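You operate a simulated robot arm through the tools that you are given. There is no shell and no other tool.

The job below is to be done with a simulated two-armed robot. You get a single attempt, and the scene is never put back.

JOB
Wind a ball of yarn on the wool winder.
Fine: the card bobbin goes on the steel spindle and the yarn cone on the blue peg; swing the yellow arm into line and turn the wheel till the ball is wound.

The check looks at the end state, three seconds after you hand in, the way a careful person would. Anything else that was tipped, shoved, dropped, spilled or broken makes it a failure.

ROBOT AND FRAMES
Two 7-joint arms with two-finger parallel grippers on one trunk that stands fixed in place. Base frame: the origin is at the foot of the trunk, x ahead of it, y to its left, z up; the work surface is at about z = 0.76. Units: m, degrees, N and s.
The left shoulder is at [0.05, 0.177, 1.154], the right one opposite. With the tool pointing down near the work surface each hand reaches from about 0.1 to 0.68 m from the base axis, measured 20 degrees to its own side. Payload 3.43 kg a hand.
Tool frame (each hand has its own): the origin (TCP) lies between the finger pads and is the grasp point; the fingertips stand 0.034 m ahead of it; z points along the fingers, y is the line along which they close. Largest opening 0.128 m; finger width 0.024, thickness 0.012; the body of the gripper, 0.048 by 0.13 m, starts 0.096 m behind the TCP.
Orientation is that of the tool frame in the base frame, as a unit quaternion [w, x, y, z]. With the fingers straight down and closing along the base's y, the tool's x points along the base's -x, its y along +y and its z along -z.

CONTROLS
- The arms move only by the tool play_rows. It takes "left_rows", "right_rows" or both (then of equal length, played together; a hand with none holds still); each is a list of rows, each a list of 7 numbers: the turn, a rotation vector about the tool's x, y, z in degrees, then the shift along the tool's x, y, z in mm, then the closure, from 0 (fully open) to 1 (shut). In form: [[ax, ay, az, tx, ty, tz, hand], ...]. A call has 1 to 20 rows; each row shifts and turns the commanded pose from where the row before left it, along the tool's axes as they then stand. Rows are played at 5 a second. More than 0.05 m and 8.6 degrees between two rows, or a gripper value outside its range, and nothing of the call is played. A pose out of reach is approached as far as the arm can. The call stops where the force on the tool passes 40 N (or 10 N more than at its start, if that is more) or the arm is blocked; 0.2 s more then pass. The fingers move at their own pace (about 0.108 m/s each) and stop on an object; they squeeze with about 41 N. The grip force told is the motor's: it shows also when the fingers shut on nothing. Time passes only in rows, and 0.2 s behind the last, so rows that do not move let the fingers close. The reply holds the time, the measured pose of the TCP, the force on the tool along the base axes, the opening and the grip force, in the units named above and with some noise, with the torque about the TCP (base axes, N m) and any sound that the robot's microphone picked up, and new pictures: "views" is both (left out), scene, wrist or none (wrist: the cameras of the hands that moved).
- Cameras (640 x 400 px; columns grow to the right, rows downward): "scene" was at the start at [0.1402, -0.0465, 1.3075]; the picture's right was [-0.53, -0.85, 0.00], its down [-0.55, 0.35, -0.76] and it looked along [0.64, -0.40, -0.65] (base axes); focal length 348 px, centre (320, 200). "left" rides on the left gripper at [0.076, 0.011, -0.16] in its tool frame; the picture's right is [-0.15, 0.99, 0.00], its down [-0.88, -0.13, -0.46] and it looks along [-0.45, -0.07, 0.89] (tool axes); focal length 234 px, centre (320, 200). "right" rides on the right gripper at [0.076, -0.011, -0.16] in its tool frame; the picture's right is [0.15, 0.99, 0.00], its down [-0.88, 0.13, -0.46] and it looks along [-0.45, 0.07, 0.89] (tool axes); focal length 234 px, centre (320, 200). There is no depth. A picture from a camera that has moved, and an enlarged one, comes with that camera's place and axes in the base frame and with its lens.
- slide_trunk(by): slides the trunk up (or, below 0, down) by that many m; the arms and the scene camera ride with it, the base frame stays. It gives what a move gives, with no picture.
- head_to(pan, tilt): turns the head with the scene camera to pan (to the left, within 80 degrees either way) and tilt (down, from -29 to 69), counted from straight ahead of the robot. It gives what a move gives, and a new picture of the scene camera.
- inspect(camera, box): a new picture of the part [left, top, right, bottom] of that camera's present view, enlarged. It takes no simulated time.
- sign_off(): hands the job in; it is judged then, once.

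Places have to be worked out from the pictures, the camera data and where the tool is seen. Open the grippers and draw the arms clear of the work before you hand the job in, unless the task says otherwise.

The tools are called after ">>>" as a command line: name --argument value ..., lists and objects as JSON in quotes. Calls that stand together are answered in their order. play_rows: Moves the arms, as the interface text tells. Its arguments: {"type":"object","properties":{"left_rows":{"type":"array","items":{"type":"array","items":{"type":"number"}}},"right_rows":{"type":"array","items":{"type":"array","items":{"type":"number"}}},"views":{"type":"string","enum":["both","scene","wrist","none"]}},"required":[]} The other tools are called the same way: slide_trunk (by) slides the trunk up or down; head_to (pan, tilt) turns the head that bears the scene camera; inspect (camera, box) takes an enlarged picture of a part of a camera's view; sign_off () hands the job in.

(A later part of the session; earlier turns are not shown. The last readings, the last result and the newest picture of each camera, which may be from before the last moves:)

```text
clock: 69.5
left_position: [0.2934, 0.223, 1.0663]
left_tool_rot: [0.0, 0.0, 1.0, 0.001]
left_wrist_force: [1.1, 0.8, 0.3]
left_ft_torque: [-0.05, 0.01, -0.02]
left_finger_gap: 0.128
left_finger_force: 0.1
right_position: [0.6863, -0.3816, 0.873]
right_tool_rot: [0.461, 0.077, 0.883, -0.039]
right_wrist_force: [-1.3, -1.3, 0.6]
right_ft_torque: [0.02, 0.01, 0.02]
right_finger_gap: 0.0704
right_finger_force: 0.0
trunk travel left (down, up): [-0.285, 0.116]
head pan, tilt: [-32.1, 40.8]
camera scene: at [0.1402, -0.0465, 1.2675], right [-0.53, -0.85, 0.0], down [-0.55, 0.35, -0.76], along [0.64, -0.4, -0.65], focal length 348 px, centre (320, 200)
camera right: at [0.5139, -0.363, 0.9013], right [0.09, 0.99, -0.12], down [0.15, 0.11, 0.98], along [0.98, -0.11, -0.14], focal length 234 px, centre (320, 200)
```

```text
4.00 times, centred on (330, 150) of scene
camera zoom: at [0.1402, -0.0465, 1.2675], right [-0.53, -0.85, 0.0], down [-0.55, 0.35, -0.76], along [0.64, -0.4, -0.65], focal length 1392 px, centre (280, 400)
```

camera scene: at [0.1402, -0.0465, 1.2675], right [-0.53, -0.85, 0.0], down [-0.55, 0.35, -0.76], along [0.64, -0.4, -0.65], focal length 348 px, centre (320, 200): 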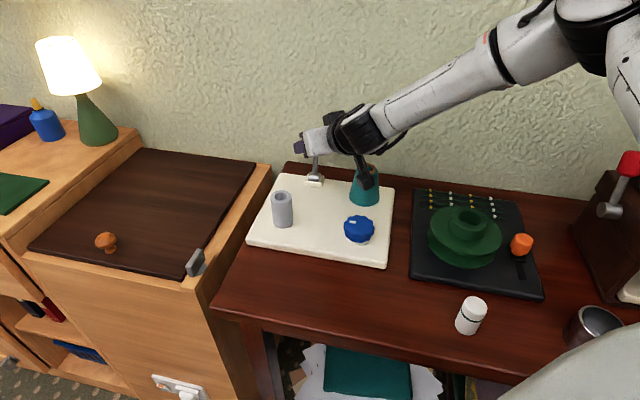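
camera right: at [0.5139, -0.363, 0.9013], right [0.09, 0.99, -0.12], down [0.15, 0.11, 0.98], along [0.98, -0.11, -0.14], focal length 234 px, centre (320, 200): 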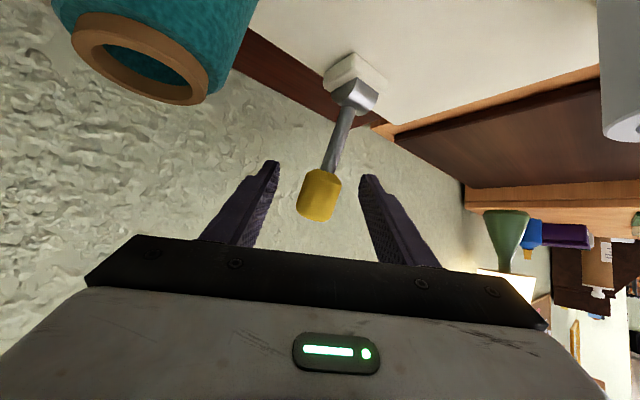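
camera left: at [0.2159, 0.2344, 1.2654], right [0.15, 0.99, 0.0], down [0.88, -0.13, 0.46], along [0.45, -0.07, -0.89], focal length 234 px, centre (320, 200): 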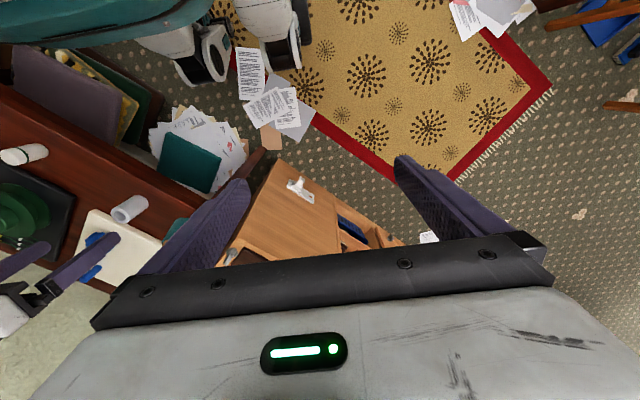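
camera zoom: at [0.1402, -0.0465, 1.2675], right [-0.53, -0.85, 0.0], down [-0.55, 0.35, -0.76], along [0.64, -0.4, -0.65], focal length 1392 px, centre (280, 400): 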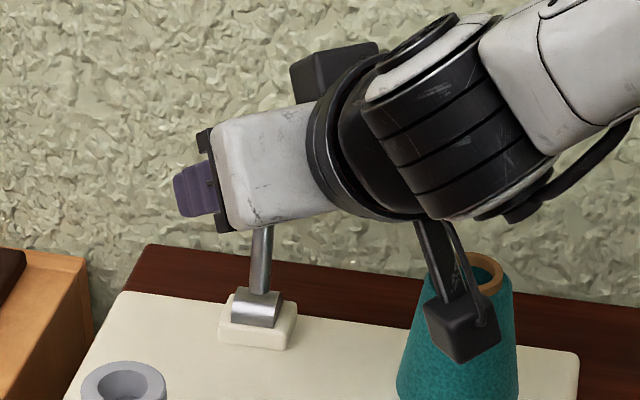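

The knob is at the TCP between the fingers. I close to a loose cage (about 35 mm for the 30 mm knob) and pull the first 10° of the arc toward the robot, watching force and sound.

>>> play_rows --right_rows '[[0, 0, 0, 0, 0, 0, 0.55], [0, 0, 0, 0, 0, 0, 0.65], [0, 0, 0, 0, 0, 0, 0.73], [0, 0, 0, 0, 0, 0, 0.73], [0, 0, 0, 1.44, 3.72, -5.56, 0.73], [0, 0, 0, 1.98, 3.81, -5.34, 0.73], [0, 0, 0, 0, 0, 0, 0.73]]' --views "both"

>>> inspect --camera "right" --box '[220, 80, 420, 250]'

>>> inspect --camera "scene" --box '[280, 100, 380, 200]'

```text
clock: 71.2
left_position: [0.2921, 0.2217, 1.0682]
left_tool_rot: [0.0, 0.0, 1.0, 0.001]
left_wrist_force: [-0.5, -0.5, 0.2]
left_ft_torque: [0.0, -0.06, -0.01]
left_finger_gap: 0.1279
left_finger_force: 0.1
right_position: [0.6762, -0.3734, 0.8775]
right_tool_rot: [0.461, 0.078, 0.883, -0.041]
right_wrist_force: [-0.9, -2.3, 0.2]
right_ft_torque: [-0.02, -0.02, -0.03]
right_finger_gap: 0.0359
right_finger_force: 1.2
trunk travel left (down, up): [-0.285, 0.116]
head pan, tilt: [-32.1, 40.8]
camera scene: at [0.1401, -0.0467, 1.2675], right [-0.53, -0.85, 0.0], down [-0.55, 0.35, -0.76], along [0.64, -0.4, -0.65], focal length 348 px, centre (320, 200)
camera right: at [0.5032, -0.3538, 0.9057], right [0.09, 0.99, -0.12], down [0.15, 0.11, 0.98], along [0.98, -0.11, -0.14], focal length 234 px, centre (320, 200)
```

scene: 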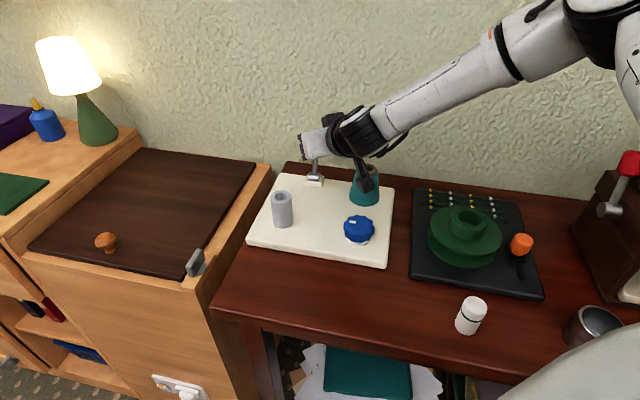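
right: 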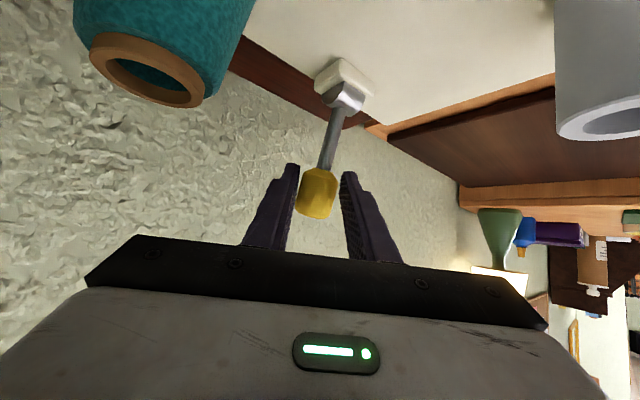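

```text
2.35 times, centred on (320, 165) of right
camera zoom: at [0.5032, -0.3538, 0.9057], right [0.09, 0.99, -0.12], down [0.15, 0.11, 0.98], along [0.98, -0.11, -0.14], focal length 551 px, centre (320, 282)
```

zoom: 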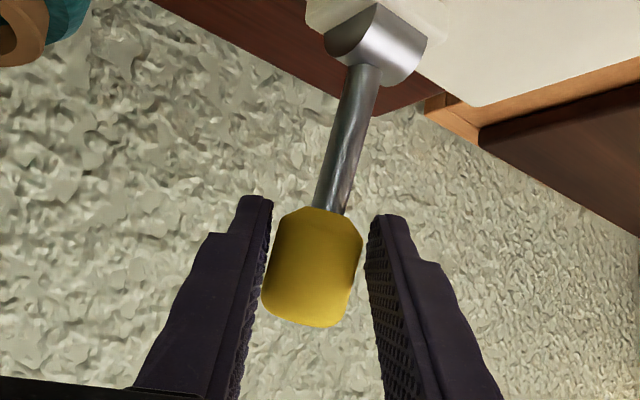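

```text
4.00 times, centred on (330, 150) of scene
camera zoom: at [0.1401, -0.0467, 1.2675], right [-0.53, -0.85, 0.0], down [-0.55, 0.35, -0.76], along [0.64, -0.4, -0.65], focal length 1392 px, centre (280, 400)
```

zoom: 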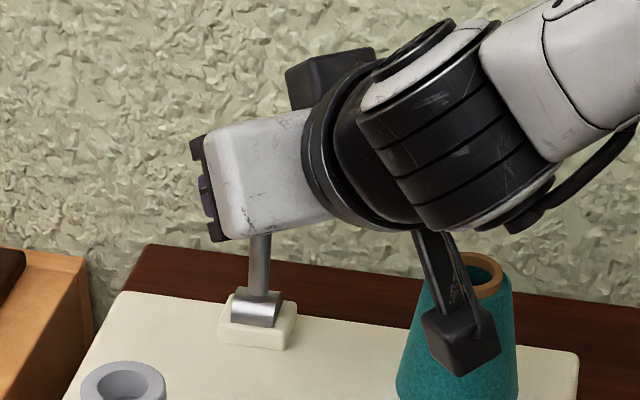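

The arm follows with only about 2 N of drag. I go on along the arc past upright.

>>> play_rows --right_rows '[[0, 0, 0, 2.52, 3.86, -5.06, 0.73], [0, 0, 0, 3.02, 3.89, -4.76, 0.73], [0, 0, 0, 0, 0, 0, 0.73]]' --views "wrist"

>>> inspect --camera "right" --box '[220, 50, 420, 250]'

>>> inspect --camera "scene" --box '[280, 100, 380, 200]'

```text
clock: 72.0
left_position: [0.2921, 0.2216, 1.0654]
left_tool_rot: [0.0, 0.0, 1.0, 0.0]
left_wrist_force: [0.3, -0.4, -0.7]
left_ft_torque: [-0.03, 0.01, 0.02]
left_finger_gap: 0.128
left_finger_force: 0.1
right_position: [0.6675, -0.3622, 0.8783]
right_tool_rot: [0.46, 0.078, 0.883, -0.04]
right_wrist_force: [-1.7, -3.3, 0.7]
right_ft_torque: [-0.01, -0.04, -0.05]
right_finger_gap: 0.0365
right_finger_force: 1.5
trunk travel left (down, up): [-0.285, 0.116]
head pan, tilt: [-32.1, 40.8]
camera right: at [0.4936, -0.3439, 0.9063], right [0.09, 0.99, -0.12], down [0.15, 0.11, 0.98], along [0.98, -0.11, -0.14], focal length 234 px, centre (320, 200)
```

right: 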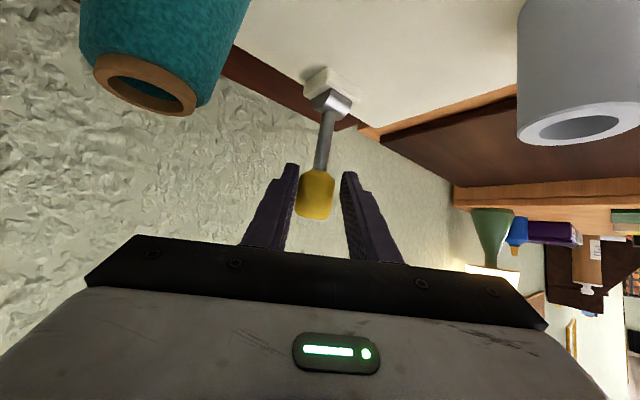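

```text
2.00 times, centred on (320, 150) of right
camera zoom: at [0.4936, -0.3439, 0.9063], right [0.09, 0.99, -0.12], down [0.15, 0.11, 0.98], along [0.98, -0.11, -0.14], focal length 468 px, centre (320, 300)
```

zoom: 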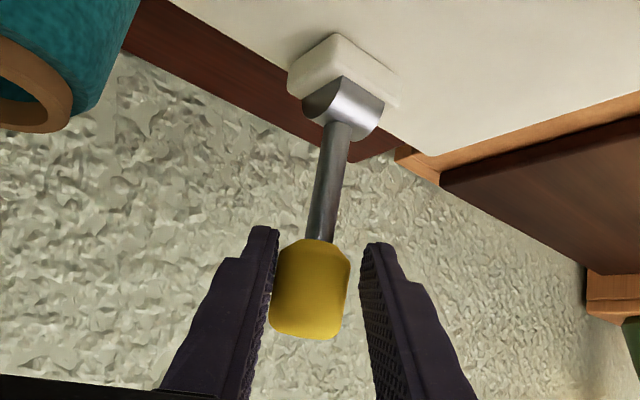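

```text
4.00 times, centred on (330, 150) of scene
camera zoom: at [0.1399, -0.0468, 1.2675], right [-0.53, -0.85, 0.0], down [-0.55, 0.35, -0.76], along [0.64, -0.4, -0.65], focal length 1392 px, centre (280, 400)
```

zoom: 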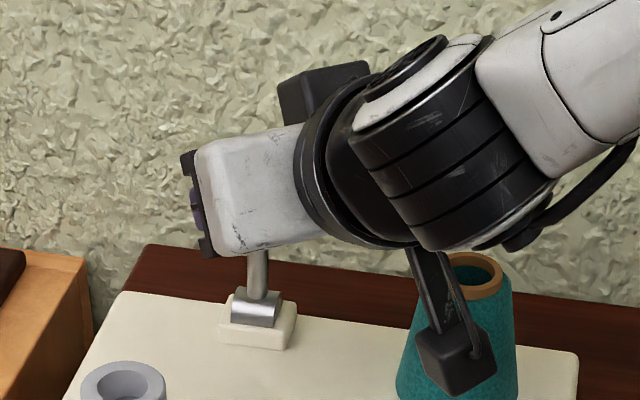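

Nearly upright now (about 5° left) and still moving freely, with no sound yet. I carry on past upright in small steps.

>>> play_rows --right_rows '[[0, 0, 0, 3.51, 3.89, -4.41, 0.73], [0, 0, 0, 3.97, 3.85, -4.03, 0.73], [0, 0, 0, 0, 0, 0, 0.73]]' --views "wrist"

>>> play_rows --right_rows '[[0, 0, 0, 4.4, 3.79, -3.61, 0.73], [0, 0, 0, 4.79, 3.69, -3.18, 0.73], [0, 0, 0, 0, 0, 0, 0.73]]' --views "both"

>>> inspect --camera "right" --box '[220, 50, 420, 250]'

>>> inspect --camera "scene" --box '[280, 100, 380, 200]'

```text
clock: 72.8
left_position: [0.2926, 0.2212, 1.0655]
left_tool_rot: [0.0, 0.0, 1.0, -0.001]
left_wrist_force: [-0.6, -0.2, -0.7]
left_ft_torque: [0.01, 0.02, 0.0]
left_finger_gap: 0.128
left_finger_force: 0.1
right_position: [0.656, -0.3526, 0.877]
right_tool_rot: [0.46, 0.078, 0.883, -0.04]
right_wrist_force: [-2.1, -4.1, 0.1]
right_ft_torque: [-0.07, 0.01, -0.09]
right_finger_gap: 0.037
right_finger_force: 2.8
trunk travel left (down, up): [-0.285, 0.116]
head pan, tilt: [-32.1, 40.8]
camera right: at [0.4838, -0.3329, 0.9049], right [0.09, 0.99, -0.12], down [0.15, 0.11, 0.98], along [0.98, -0.11, -0.14], focal length 234 px, centre (320, 200)
```

right: 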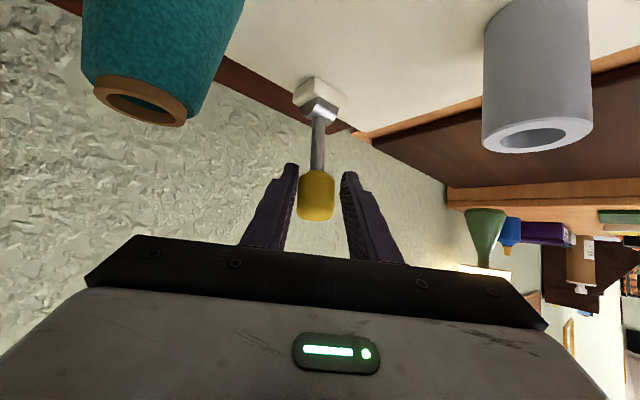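

```text
clock: 73.5
left_position: [0.2921, 0.2219, 1.0659]
left_tool_rot: [0.0, 0.0, 1.0, 0.0]
left_wrist_force: [0.5, -0.6, 1.1]
left_ft_torque: [-0.02, -0.01, 0.01]
left_finger_gap: 0.1281
left_finger_force: 0.1
right_position: [0.6471, -0.3421, 0.8737]
right_tool_rot: [0.461, 0.077, 0.883, -0.04]
right_wrist_force: [-0.9, -3.4, 0.0]
right_ft_torque: [-0.05, -0.06, 0.0]
right_finger_gap: 0.0363
right_finger_force: 1.3
trunk travel left (down, up): [-0.285, 0.116]
head pan, tilt: [-32.1, 40.8]
camera scene: at [0.1401, -0.0468, 1.2675], right [-0.53, -0.85, 0.0], down [-0.55, 0.35, -0.76], along [0.64, -0.4, -0.65], focal length 348 px, centre (320, 200)
camera right: at [0.4738, -0.3233, 0.9017], right [0.09, 0.99, -0.12], down [0.15, 0.11, 0.98], along [0.98, -0.11, -0.14], focal length 234 px, centre (320, 200)
```

scene: 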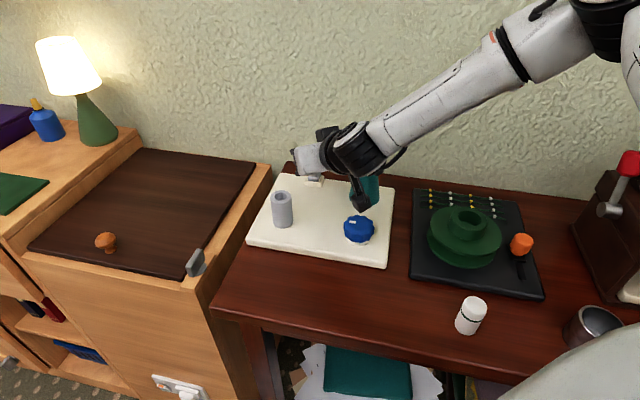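
right: 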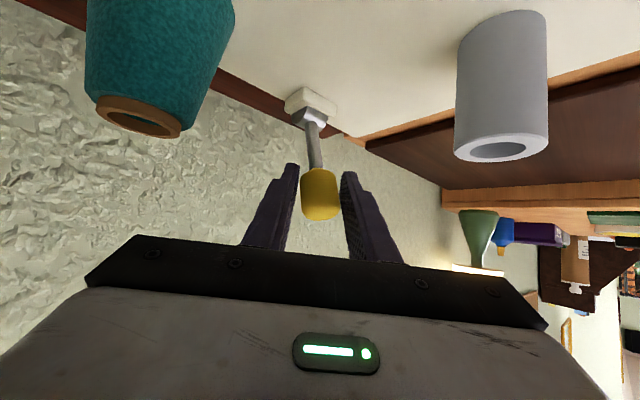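

```text
2.00 times, centred on (320, 150) of right
camera zoom: at [0.4738, -0.3233, 0.9017], right [0.09, 0.99, -0.12], down [0.15, 0.11, 0.98], along [0.98, -0.11, -0.14], focal length 468 px, centre (320, 300)
```

zoom: 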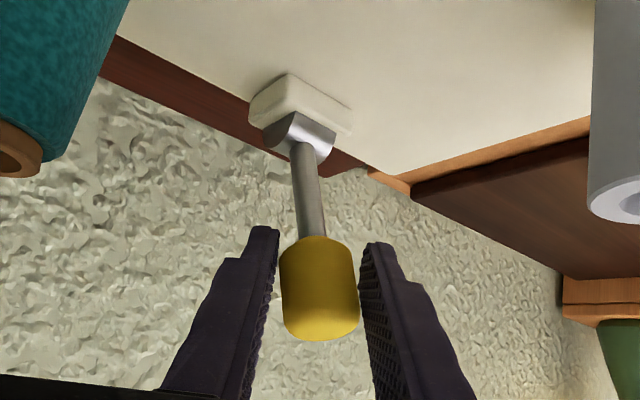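

```text
4.00 times, centred on (330, 150) of scene
camera zoom: at [0.1401, -0.0468, 1.2675], right [-0.53, -0.85, 0.0], down [-0.55, 0.35, -0.76], along [0.64, -0.4, -0.65], focal length 1392 px, centre (280, 400)
```

zoom: 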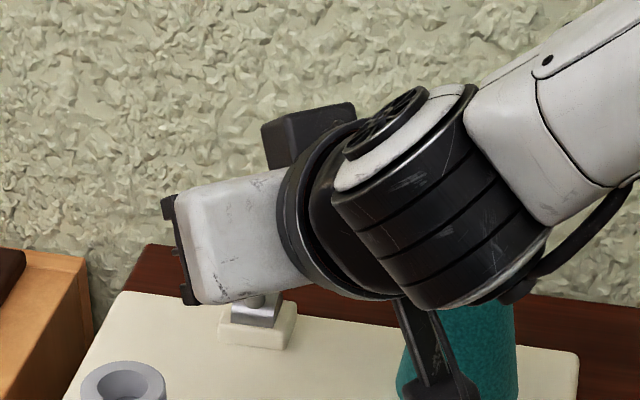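

The arm is now leaning about 18° toward the robot, still free (3–4 N). I continue the arc two steps at a time, checking for a stop or a click.

>>> play_rows --right_rows '[[0, 0, 0, 5.16, 3.58, -2.72, 0.73], [0, 0, 0, 5.48, 3.43, -2.24, 0.73], [0, 0, 0, 0, 0, 0, 0.73]]' --views "wrist"

>>> inspect --camera "right" --box '[220, 50, 420, 250]'

```text
clock: 74.3
left_position: [0.2927, 0.222, 1.0652]
left_tool_rot: [-0.001, 0.001, 1.0, 0.0]
left_wrist_force: [-0.4, 0.4, 0.3]
left_ft_torque: [0.01, 0.01, 0.0]
left_finger_gap: 0.1282
left_finger_force: 0.1
right_position: [0.6403, -0.3385, 0.8702]
right_tool_rot: [0.465, 0.08, 0.88, -0.045]
right_wrist_force: [17.2, -12.9, 5.3]
right_ft_torque: [-1.67, -0.91, -0.3]
right_finger_gap: 0.0362
right_finger_force: 45.5
trunk travel left (down, up): [-0.285, 0.116]
head pan, tilt: [-32.1, 40.8]
camera right: at [0.4681, -0.3176, 0.8966], right [0.1, 0.99, -0.13], down [0.14, 0.11, 0.98], along [0.98, -0.12, -0.13], focal length 234 px, centre (320, 200)
```

right: 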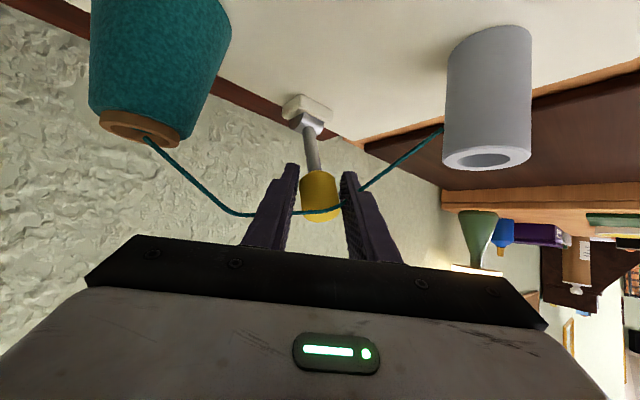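

```text
2.00 times, centred on (320, 150) of right
camera zoom: at [0.4681, -0.3176, 0.8966], right [0.1, 0.99, -0.13], down [0.14, 0.11, 0.98], along [0.98, -0.12, -0.13], focal length 468 px, centre (320, 300)
```

zoom: 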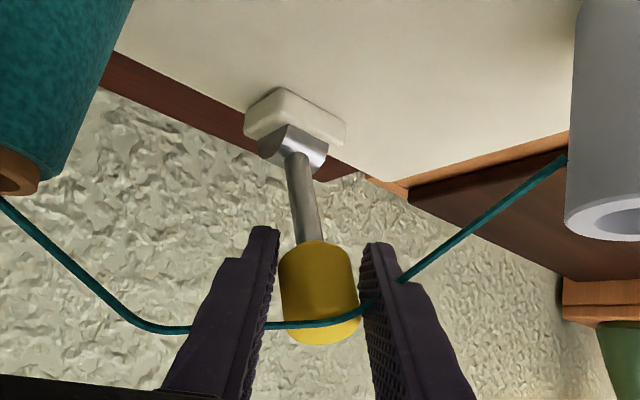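

A yarn has appeared running from the cone over the yellow knob to the bobbin, and the arm has met its stop (about 20 N), so the arm is in line. I ease the pressure, open the fingers and draw straight back.

>>> play_rows --right_rows '[[0, 0, 0, -2.5, -1.7, 1.2, 0.73], [0, 0, 0, 0, 0, 0, 0.62], [0, 0, 0, 0, 0, 0, 0.5], [0, 0, 0, 0, 0, 0, 0.45], [0, 0, 0, 0, 0, 0, 0.45]]' --views "wrist"

>>> inspect --camera "right" --box '[220, 50, 420, 250]'

>>> inspect --camera "scene" --box '[240, 100, 420, 270]'

```text
clock: 75.5
left_position: [0.2922, 0.2225, 1.0657]
left_tool_rot: [-0.001, -0.001, 1.0, 0.0]
left_wrist_force: [0.9, 0.4, -0.2]
left_ft_torque: [0.01, -0.03, 0.0]
left_finger_gap: 0.128
left_finger_force: 0.0
right_position: [0.6399, -0.3358, 0.8691]
right_tool_rot: [0.461, 0.076, 0.883, -0.04]
right_wrist_force: [0.7, 0.3, -0.1]
right_ft_torque: [0.04, 0.0, 0.02]
right_finger_gap: 0.0703
right_finger_force: 0.0
trunk travel left (down, up): [-0.285, 0.116]
head pan, tilt: [-32.1, 40.8]
camera right: at [0.4672, -0.317, 0.8974], right [0.09, 0.99, -0.12], down [0.15, 0.11, 0.98], along [0.98, -0.11, -0.14], focal length 234 px, centre (320, 200)
```

right: 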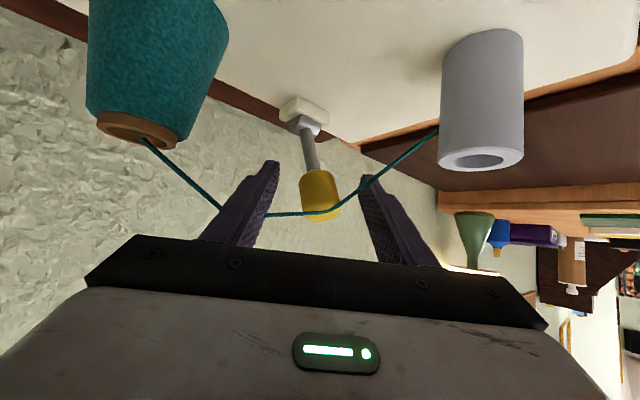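

```text
2.00 times, centred on (320, 150) of right
camera zoom: at [0.4672, -0.317, 0.8974], right [0.09, 0.99, -0.12], down [0.15, 0.11, 0.98], along [0.98, -0.11, -0.14], focal length 468 px, centre (320, 300)
```

zoom: 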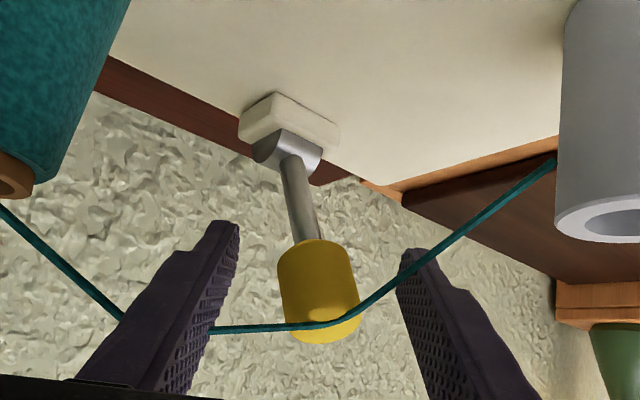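

```text
2.35 times, centred on (330, 185) of scene
camera zoom: at [0.1402, -0.0465, 1.2675], right [-0.53, -0.85, 0.0], down [-0.55, 0.35, -0.76], along [0.64, -0.4, -0.65], focal length 819 px, centre (296, 235)
```

zoom: 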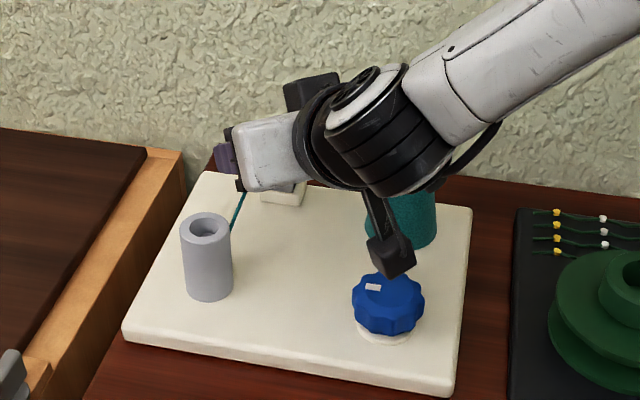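

Released; the arm stays and the yarn is strung. I retract along the tool axis, then bring the tool back to vertical for the wheel.

>>> play_rows --right_rows '[[0, 0, 0, 0, 0, -15, 0.4], [0, 0, 0, 0, 0, -25, 0.4], [0, 0, 0, 0, 0, -30, 0.4], [0, 0, 0, 0, 0, -35, 0.4], [0, 0, 0, 0, 0, -35, 0.4], [0, 0, 0, 0, 0, 0, 0.4]]' --views "both"

>>> inspect --camera "scene" --box '[240, 100, 420, 270]'

```text
clock: 77.0
left_position: [0.2928, 0.2226, 1.0647]
left_tool_rot: [-0.001, 0.0, 1.0, 0.0]
left_wrist_force: [0.0, 0.1, -0.4]
left_ft_torque: [-0.03, -0.01, 0.04]
left_finger_gap: 0.1282
left_finger_force: 0.0
right_position: [0.526, -0.3174, 0.95]
right_tool_rot: [0.461, 0.077, 0.883, -0.041]
right_wrist_force: [0.6, 1.1, 0.0]
right_ft_torque: [0.01, 0.05, -0.02]
right_finger_gap: 0.0768
right_finger_force: 0.1
trunk travel left (down, up): [-0.285, 0.116]
head pan, tilt: [-32.1, 40.8]
camera scene: at [0.1402, -0.0466, 1.2674], right [-0.53, -0.85, 0.0], down [-0.55, 0.35, -0.76], along [0.64, -0.4, -0.65], focal length 348 px, centre (320, 200)
camera right: at [0.3541, -0.2975, 0.9781], right [0.09, 0.99, -0.12], down [0.15, 0.11, 0.98], along [0.98, -0.11, -0.14], focal length 234 px, centre (320, 200)
```

scene: 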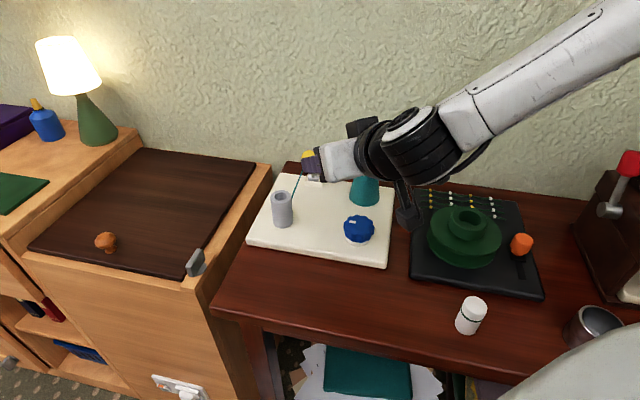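
right: 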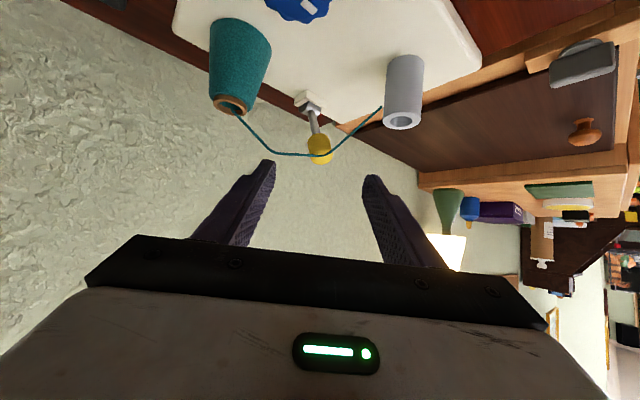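

```text
2.35 times, centred on (330, 185) of scene
camera zoom: at [0.1402, -0.0466, 1.2674], right [-0.53, -0.85, 0.0], down [-0.55, 0.35, -0.76], along [0.64, -0.4, -0.65], focal length 819 px, centre (296, 235)
```

zoom: 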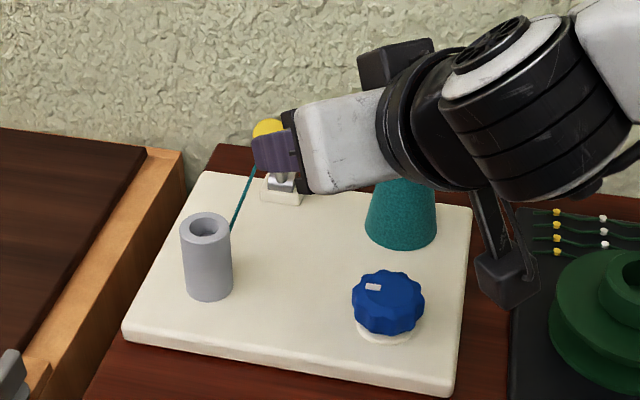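

The yarn runs cone–knob–bobbin and nothing else moved. I bring the tool back to vertical and move over the blue wheel.

>>> play_rows --right_rows '[[0, 7.86, 0, 0, 0, 0, 0.2], [0, 7.86, 0, 0, 0, 0, 0.2], [0, 7.86, 0, 0, 0, 0, 0.2], [0, 7.86, 0, 0, 0, 0, 0.2], [0, 7.86, 0, 0, 0, 0, 0.2], [0, 7.86, 0, 0, 0, 0, 0.2], [0, 7.86, 0, 0, 0, 0, 0.2], [0, 0, 0, 18.6, -18.5, 0, 0.2], [0, 0, 0, 18.6, -18.5, 0, 0.2], [0, 0, 0, 0, 0, 0, 0.2]]' --views "both"

>>> inspect --camera "right" --box '[240, 80, 400, 240]'

>>> inspect --camera "scene" --box '[240, 100, 420, 270]'

```text
clock: 79.2
left_position: [0.2928, 0.2228, 1.0655]
left_tool_rot: [0.0, 0.0, 1.0, 0.0]
left_wrist_force: [0.0, 0.0, 0.5]
left_ft_torque: [0.0, -0.04, 0.0]
left_finger_gap: 0.1277
left_finger_force: 0.0
right_position: [0.483, -0.3464, 0.9498]
right_tool_rot: [0.001, 0.087, 0.996, 0.0]
right_wrist_force: [0.5, 0.5, 0.4]
right_ft_torque: [-0.02, -0.02, 0.02]
right_finger_gap: 0.1027
right_finger_force: 0.0
trunk travel left (down, up): [-0.285, 0.116]
head pan, tilt: [-32.1, 40.8]
camera scene: at [0.1403, -0.0465, 1.2675], right [-0.53, -0.85, 0.0], down [-0.55, 0.35, -0.76], along [0.64, -0.4, -0.65], focal length 348 px, centre (320, 200)
camera right: at [0.408, -0.3443, 1.1082], right [0.03, 1.0, 0.0], down [0.89, -0.02, 0.46], along [0.46, -0.01, -0.89], focal length 234 px, centre (320, 200)
```

scene: 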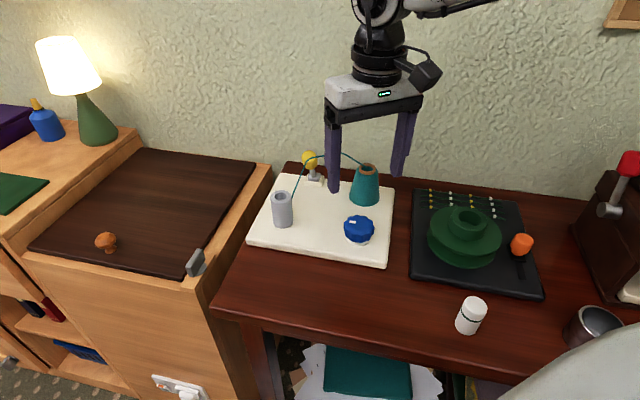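
right: 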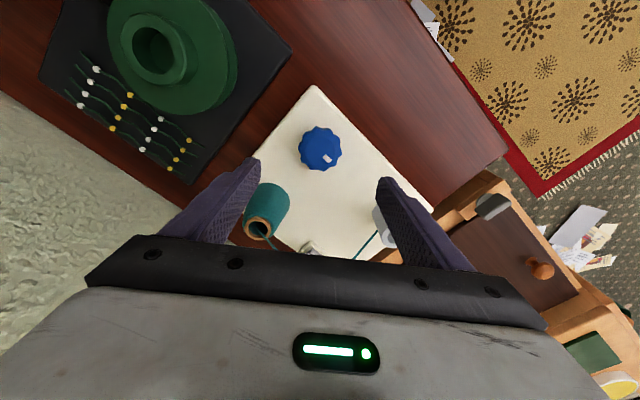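

```text
2.50 times, centred on (320, 160) of right
camera zoom: at [0.408, -0.3443, 1.1082], right [0.03, 1.0, 0.0], down [0.89, -0.02, 0.46], along [0.46, -0.01, -0.89], focal length 585 px, centre (320, 300)
```

zoom: 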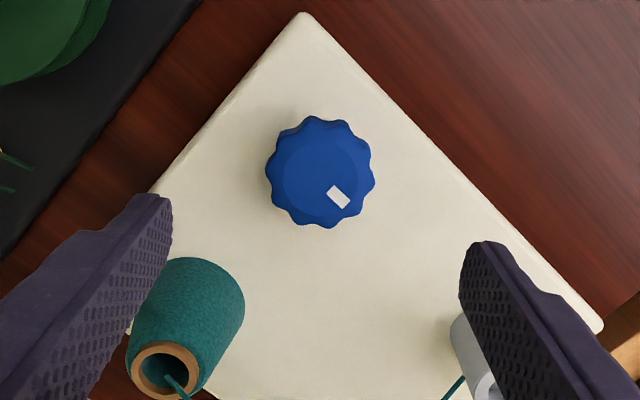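

```text
2.35 times, centred on (330, 185) of scene
camera zoom: at [0.1403, -0.0465, 1.2675], right [-0.53, -0.85, 0.0], down [-0.55, 0.35, -0.76], along [0.64, -0.4, -0.65], focal length 819 px, centre (296, 235)
```

zoom: 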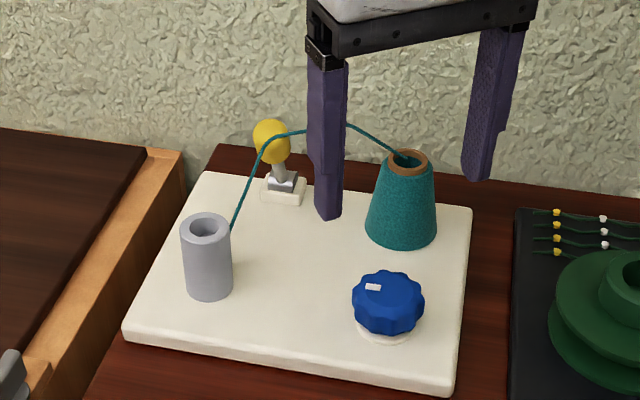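

The wheel centre is at about (0.486, -0.347), top near z 0.817, right under the hand. I come down so the fingertips overlap its rim by roughly 19 mm and close on it.

>>> play_rows --right_rows '[[0, 0, 0, -1.5, 0, 25, 0.3], [0, 0, 0, 0, 0, 25, 0.4], [0, 0, 0, 0, 0, 25, 0.4], [0, 0, 0, 0, 0, 21, 0.4], [0, 0, 0, 0, 0, 20, 0.4], [0, 0, 0, 0, 0, 0, 0.4]]' --views "both"

>>> inspect --camera "right" --box '[220, 100, 420, 250]'

>>> inspect --camera "scene" --box '[300, 170, 420, 270]'

```text
clock: 80.5
left_position: [0.2913, 0.2221, 1.0664]
left_tool_rot: [0.0, 0.0, 1.0, -0.001]
left_wrist_force: [0.5, 0.9, -0.1]
left_ft_torque: [0.0, -0.02, -0.02]
left_finger_gap: 0.1279
left_finger_force: 0.1
right_position: [0.487, -0.3469, 0.8317]
right_tool_rot: [0.0, 0.089, 0.996, 0.001]
right_wrist_force: [-0.3, 0.8, -0.1]
right_ft_torque: [-0.01, -0.02, 0.0]
right_finger_gap: 0.0771
right_finger_force: 0.0
trunk travel left (down, up): [-0.285, 0.116]
head pan, tilt: [-32.1, 40.8]
camera scene: at [0.1402, -0.0465, 1.2675], right [-0.53, -0.85, 0.0], down [-0.55, 0.35, -0.76], along [0.64, -0.4, -0.65], focal length 348 px, centre (320, 200)
camera right: at [0.4099, -0.3447, 0.9901], right [0.03, 1.0, 0.0], down [0.89, -0.03, 0.46], along [0.46, -0.01, -0.89], focal length 234 px, centre (320, 200)
```

scene: 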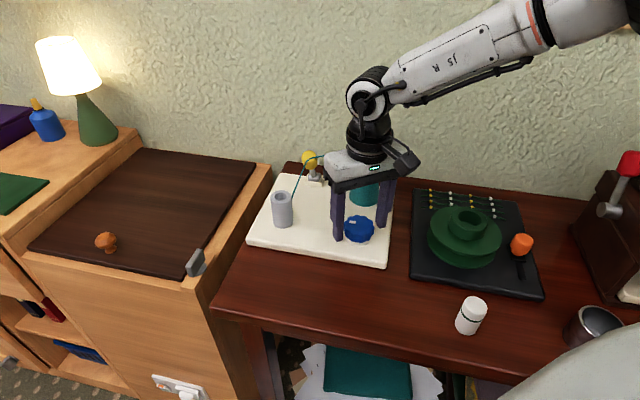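
right: 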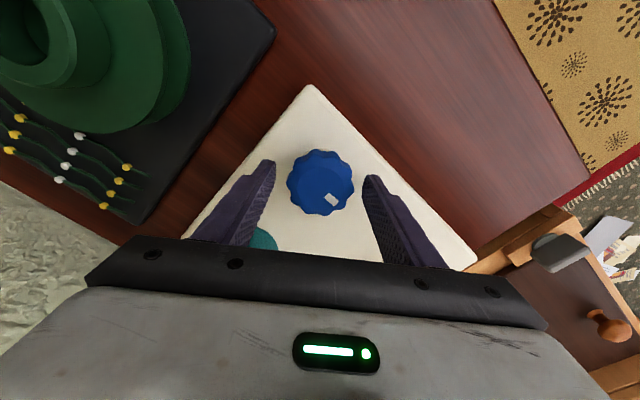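

```text
2.67 times, centred on (320, 175) of right
camera zoom: at [0.4099, -0.3447, 0.9901], right [0.03, 1.0, 0.0], down [0.89, -0.03, 0.46], along [0.46, -0.01, -0.89], focal length 624 px, centre (320, 267)
```

zoom: 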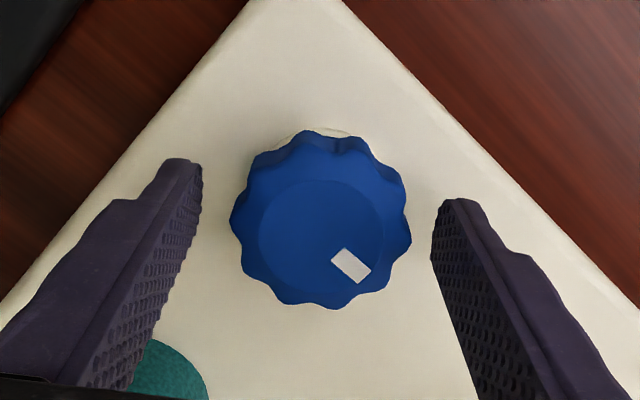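

```text
4.00 times, centred on (360, 220) of scene
camera zoom: at [0.1402, -0.0465, 1.2675], right [-0.53, -0.85, 0.0], down [-0.55, 0.35, -0.76], along [0.64, -0.4, -0.65], focal length 1392 px, centre (160, 120)
```

zoom: 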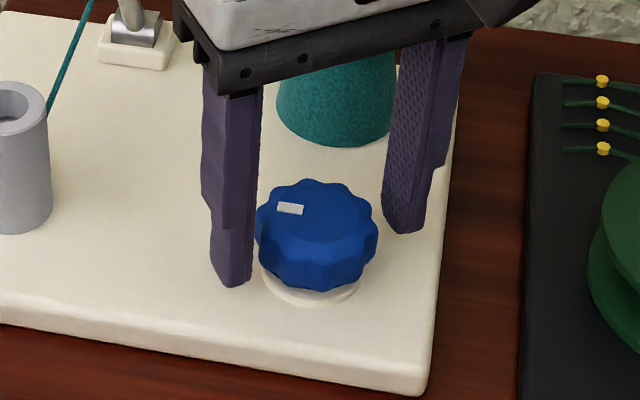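

Centred on the wheel within a millimetre. I close on the rim and turn clockwise 40° as a first test.

>>> play_rows --right_rows '[[0, 0, 0, 0, 0, 0, 0.5], [0, 0, 0, 0, 0, 0, 0.58], [0, 0, 0, 0, 0, 0, 0.7], [0, 0, 0, 0, 0, 0, 1], [0, 0, 0, 0, 0, 0, 1], [0, 0, 8, 0, 0, 0, 1], [0, 0, 8, 0, 0, 0, 1], [0, 0, 8, 0, 0, 0, 1], [0, 0, 8, 0, 0, 0, 1], [0, 0, 8, 0, 0, 0, 1], [0, 0, 0, 0, 0, 0, 1]]' --views "both"

>>> inspect --camera "scene" --box '[240, 130, 420, 270]'

>>> inspect --camera "right" --box '[220, 100, 420, 250]'

```text
clock: 83.0
left_position: [0.2936, 0.2235, 1.065]
left_tool_rot: [-0.001, 0.0, 1.0, -0.001]
left_wrist_force: [0.0, 0.4, 0.0]
left_ft_torque: [-0.02, 0.01, -0.01]
left_finger_gap: 0.128
left_finger_force: 0.0
right_position: [0.4855, -0.3452, 0.8313]
right_tool_rot: [0.001, 0.423, 0.906, 0.002]
right_wrist_force: [7.2, 25.7, -11.6]
right_ft_torque: [-0.07, 0.18, 0.04]
right_finger_gap: 0.0543
right_finger_force: 45.1
trunk travel left (down, up): [-0.285, 0.116]
head pan, tilt: [-32.1, 40.8]
camera scene: at [0.1417, -0.045, 1.2673], right [-0.53, -0.85, 0.0], down [-0.56, 0.35, -0.76], along [0.64, -0.4, -0.65], focal length 348 px, centre (320, 200)
camera right: at [0.4298, -0.2947, 0.9904], right [0.67, 0.75, 0.0], down [0.66, -0.59, 0.46], along [0.34, -0.3, -0.89], focal length 234 px, centre (320, 200)
```

scene: 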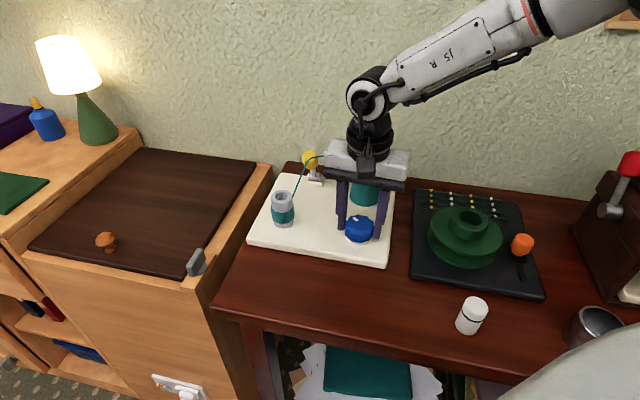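
right: 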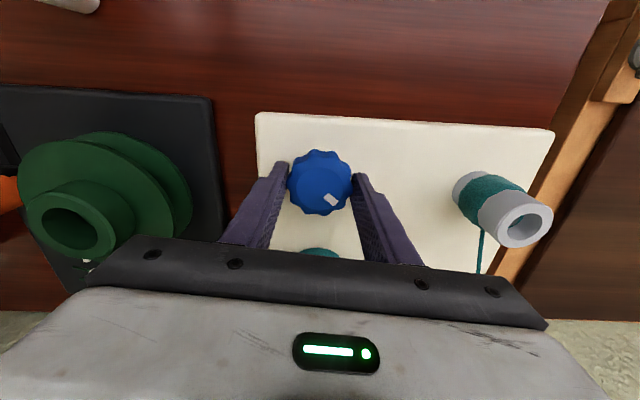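

```text
2.86 times, centred on (330, 200) of scene
camera zoom: at [0.1417, -0.045, 1.2673], right [-0.53, -0.85, 0.0], down [-0.56, 0.35, -0.76], along [0.64, -0.4, -0.65], focal length 995 px, centre (291, 200)
```

zoom: 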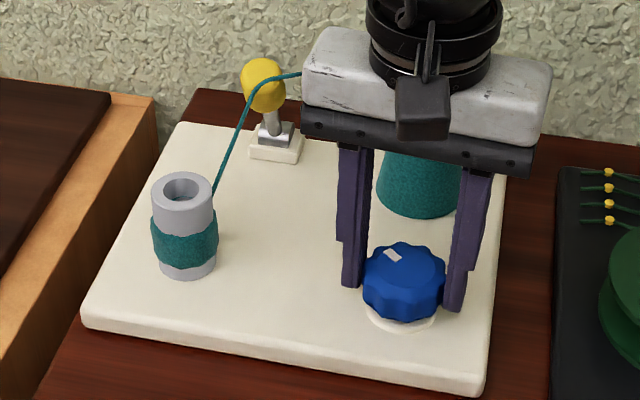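

```text
2.67 times, centred on (320, 175) of right
camera zoom: at [0.4298, -0.2947, 0.9904], right [0.67, 0.75, 0.0], down [0.66, -0.59, 0.46], along [0.34, -0.3, -0.89], focal length 624 px, centre (320, 267)
```

zoom: 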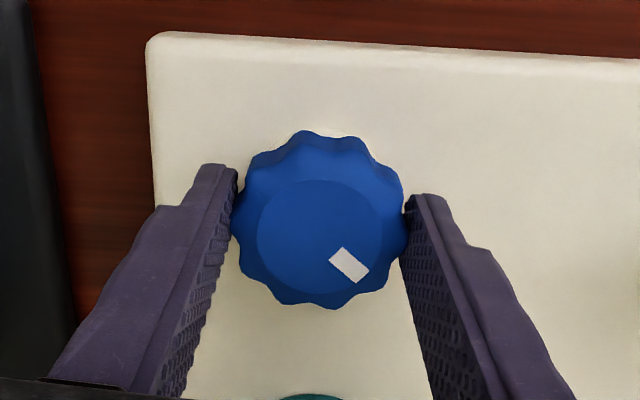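

It works: turning clockwise has already wound yarn onto the bobbin. There is some side load (26 N), so I nudge the hand to relieve it and keep turning clockwise.

>>> play_rows --right_rows '[[0, 0, 0, 0.9, 1.2, 0.4, 1], [0, 0, 8, 0, 0, 0, 1], [0, 0, 8, 0, 0, 0, 1], [0, 0, 8, 0, 0, 0, 1], [0, 0, 0, 0, 0, 0, 1]]' --views "scene"

>>> inspect --camera "scene" --box '[240, 130, 420, 270]'

```text
clock: 84.2
left_position: [0.2931, 0.2249, 1.064]
left_tool_rot: [-0.001, 0.0, 1.0, 0.0]
left_wrist_force: [0.2, 0.0, -0.4]
left_ft_torque: [0.01, 0.01, 0.01]
left_finger_gap: 0.128
left_finger_force: 0.1
right_position: [0.487, -0.3454, 0.8316]
right_tool_rot: [0.0, 0.604, 0.797, 0.001]
right_wrist_force: [5.6, 18.6, -11.1]
right_ft_torque: [0.47, -0.15, 0.01]
right_finger_gap: 0.0541
right_finger_force: 45.0
trunk travel left (down, up): [-0.285, 0.116]
head pan, tilt: [-32.1, 40.8]
camera scene: at [0.1415, -0.0456, 1.2673], right [-0.53, -0.85, 0.0], down [-0.55, 0.35, -0.76], along [0.64, -0.4, -0.65], focal length 348 px, centre (320, 200)
```

scene: 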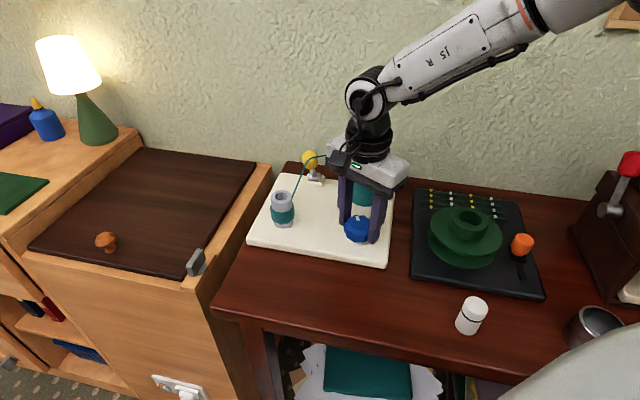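

```text
2.86 times, centred on (330, 200) of scene
camera zoom: at [0.1415, -0.0456, 1.2673], right [-0.53, -0.85, 0.0], down [-0.55, 0.35, -0.76], along [0.64, -0.4, -0.65], focal length 995 px, centre (291, 200)
```

zoom: 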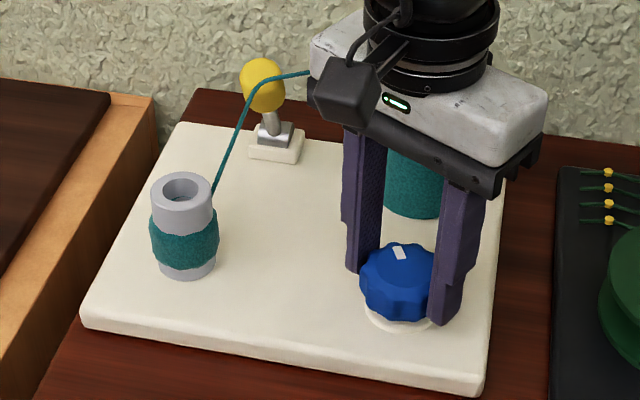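

The ball grows with every turn. I relieve the side load again and go on turning clockwise.

>>> play_rows --right_rows '[[0, 0, 0, 0.9, 0.5, 0.5, 1], [0, 0, 8, 0, 0, 0, 1], [0, 0, 8, 0, 0, 0, 1], [0, 0, 8, 0, 0, 0, 1], [0, 0, 8, 0, 0, 0, 1], [0, 0, 8, 0, 0, 0, 1], [0, 0, 0, 0, 0, 0, 1]]' --views "scene"

>>> inspect --camera "scene" --box '[240, 130, 420, 270]'

```text
clock: 85.8
left_position: [0.2939, 0.2216, 1.066]
left_tool_rot: [-0.001, 0.0, 1.0, 0.001]
left_wrist_force: [0.5, 0.5, -0.3]
left_ft_torque: [0.01, -0.02, -0.02]
left_finger_gap: 0.128
left_finger_force: 0.1
right_position: [0.4888, -0.3452, 0.8325]
right_tool_rot: [0.002, 0.84, 0.543, 0.001]
right_wrist_force: [14.7, 0.8, -3.0]
right_ft_torque: [-0.92, 0.43, 0.06]
right_finger_gap: 0.0544
right_finger_force: 44.8
trunk travel left (down, up): [-0.285, 0.116]
head pan, tilt: [-32.1, 40.8]
camera scene: at [0.1417, -0.0464, 1.2673], right [-0.53, -0.85, 0.0], down [-0.55, 0.35, -0.76], along [0.64, -0.4, -0.65], focal length 348 px, centre (320, 200)
```

scene: 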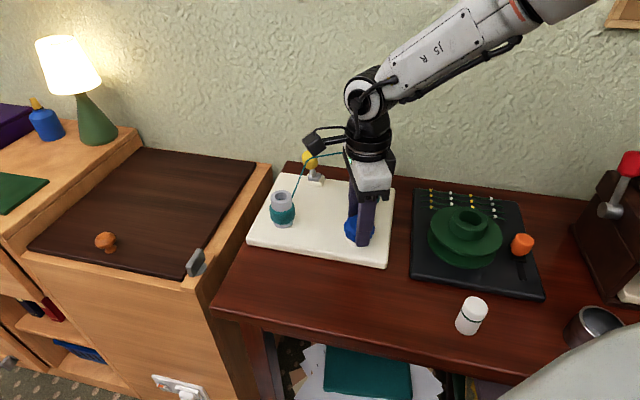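

```text
2.86 times, centred on (330, 200) of scene
camera zoom: at [0.1417, -0.0464, 1.2673], right [-0.53, -0.85, 0.0], down [-0.55, 0.35, -0.76], along [0.64, -0.4, -0.65], focal length 995 px, centre (291, 200)
```

zoom: 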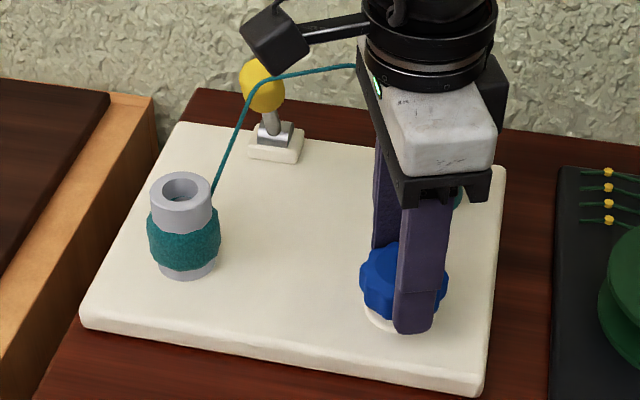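

Still winding smoothly. I keep turning clockwise as far as the wrist allows.

>>> play_rows --right_rows '[[0, 0, 0, 0.3, 0.7, 0, 1], [0, 0, 8, 0, 0, 0, 1], [0, 0, 8, 0, 0, 0, 1], [0, 0, 8, 0, 0, 0, 1], [0, 0, 8, 0, 0, 0, 1], [0, 0, 8, 0, 0, 0, 1], [0, 0, 0, 0, 0, 0, 1]]' --views "scene"

>>> inspect --camera "scene" --box '[240, 130, 420, 270]'

```text
clock: 87.3
left_position: [0.2937, 0.2219, 1.0658]
left_tool_rot: [-0.001, 0.001, 1.0, 0.0]
left_wrist_force: [0.2, -0.3, 1.3]
left_ft_torque: [0.03, -0.04, 0.01]
left_finger_gap: 0.1278
left_finger_force: 0.1
right_position: [0.4895, -0.3467, 0.8307]
right_tool_rot: [0.001, 0.975, 0.223, 0.002]
right_wrist_force: [18.0, -6.6, 0.3]
right_ft_torque: [-0.68, 0.24, 0.02]
right_finger_gap: 0.0548
right_finger_force: 44.7
trunk travel left (down, up): [-0.285, 0.116]
head pan, tilt: [-32.1, 40.8]
camera scene: at [0.1418, -0.0469, 1.2672], right [-0.53, -0.85, 0.0], down [-0.56, 0.35, -0.76], along [0.64, -0.4, -0.65], focal length 348 px, centre (320, 200)
```

scene: 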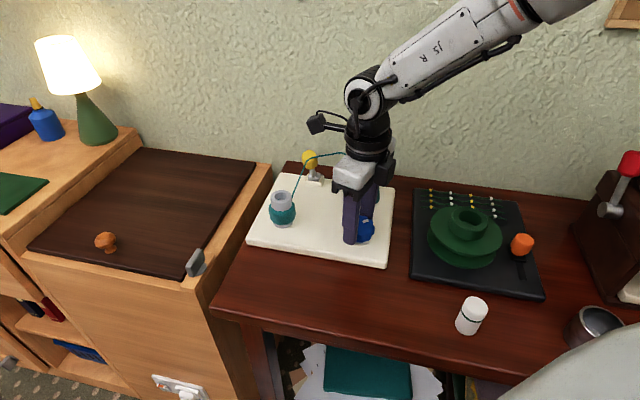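

```text
2.86 times, centred on (330, 200) of scene
camera zoom: at [0.1418, -0.0469, 1.2672], right [-0.53, -0.85, 0.0], down [-0.56, 0.35, -0.76], along [0.64, -0.4, -0.65], focal length 995 px, centre (291, 200)
```

zoom: 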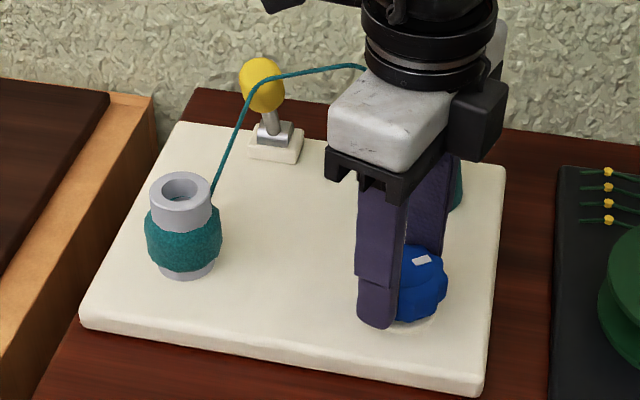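

About 144° turned so far and the ball grows. I continue, nudging out the side load.

>>> play_rows --right_rows '[[0, 0, 0, 0.8, 0.7, 0, 1], [0, 0, 8, 0, 0, 0, 1], [0, 0, 8, 0, 0, 0, 1], [0, 0, 8, 0, 0, 0, 1], [0, 0, 8, 0, 0, 0, 1], [0, 0, 8, 0, 0, 0, 1], [0, 0, 0, 0, 0, 0, 1]]' --views "scene"

>>> inspect --camera "scene" --box '[240, 130, 420, 270]'

```text
clock: 89.0
left_position: [0.2937, 0.2221, 1.0653]
left_tool_rot: [-0.001, 0.0, 1.0, 0.0]
left_wrist_force: [0.3, 0.2, -0.3]
left_ft_torque: [-0.02, 0.02, 0.02]
left_finger_gap: 0.1281
left_finger_force: 0.0
right_position: [0.4901, -0.3471, 0.8312]
right_tool_rot: [0.002, 0.992, -0.124, 0.002]
right_wrist_force: [14.7, -13.2, -1.2]
right_ft_torque: [-0.56, -0.2, 0.0]
right_finger_gap: 0.0545
right_finger_force: 44.7
trunk travel left (down, up): [-0.285, 0.116]
head pan, tilt: [-32.1, 40.8]
camera scene: at [0.1415, -0.0475, 1.2672], right [-0.53, -0.85, 0.0], down [-0.55, 0.35, -0.76], along [0.64, -0.4, -0.65], focal length 348 px, centre (320, 200)
```

scene: 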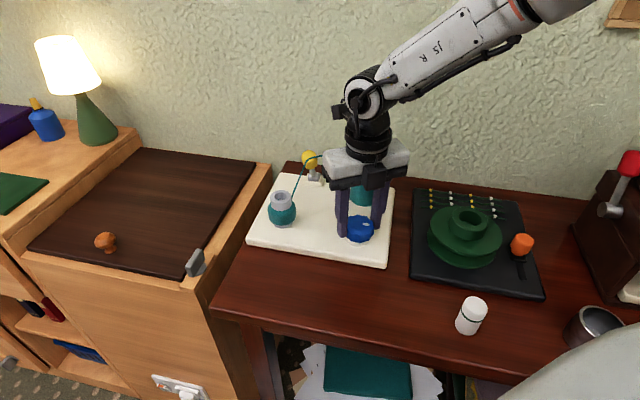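

```text
2.86 times, centred on (330, 200) of scene
camera zoom: at [0.1415, -0.0475, 1.2672], right [-0.53, -0.85, 0.0], down [-0.55, 0.35, -0.76], along [0.64, -0.4, -0.65], focal length 995 px, centre (291, 200)
```

zoom: 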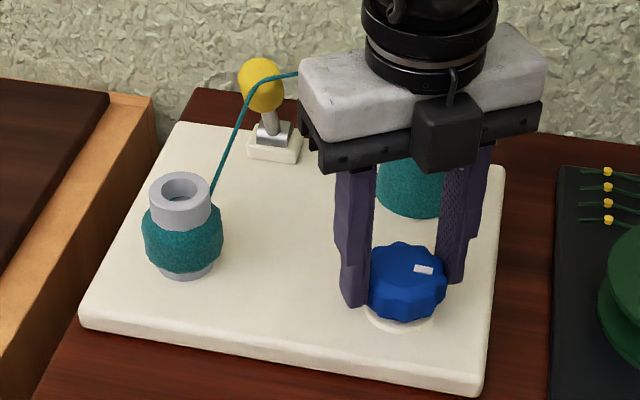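

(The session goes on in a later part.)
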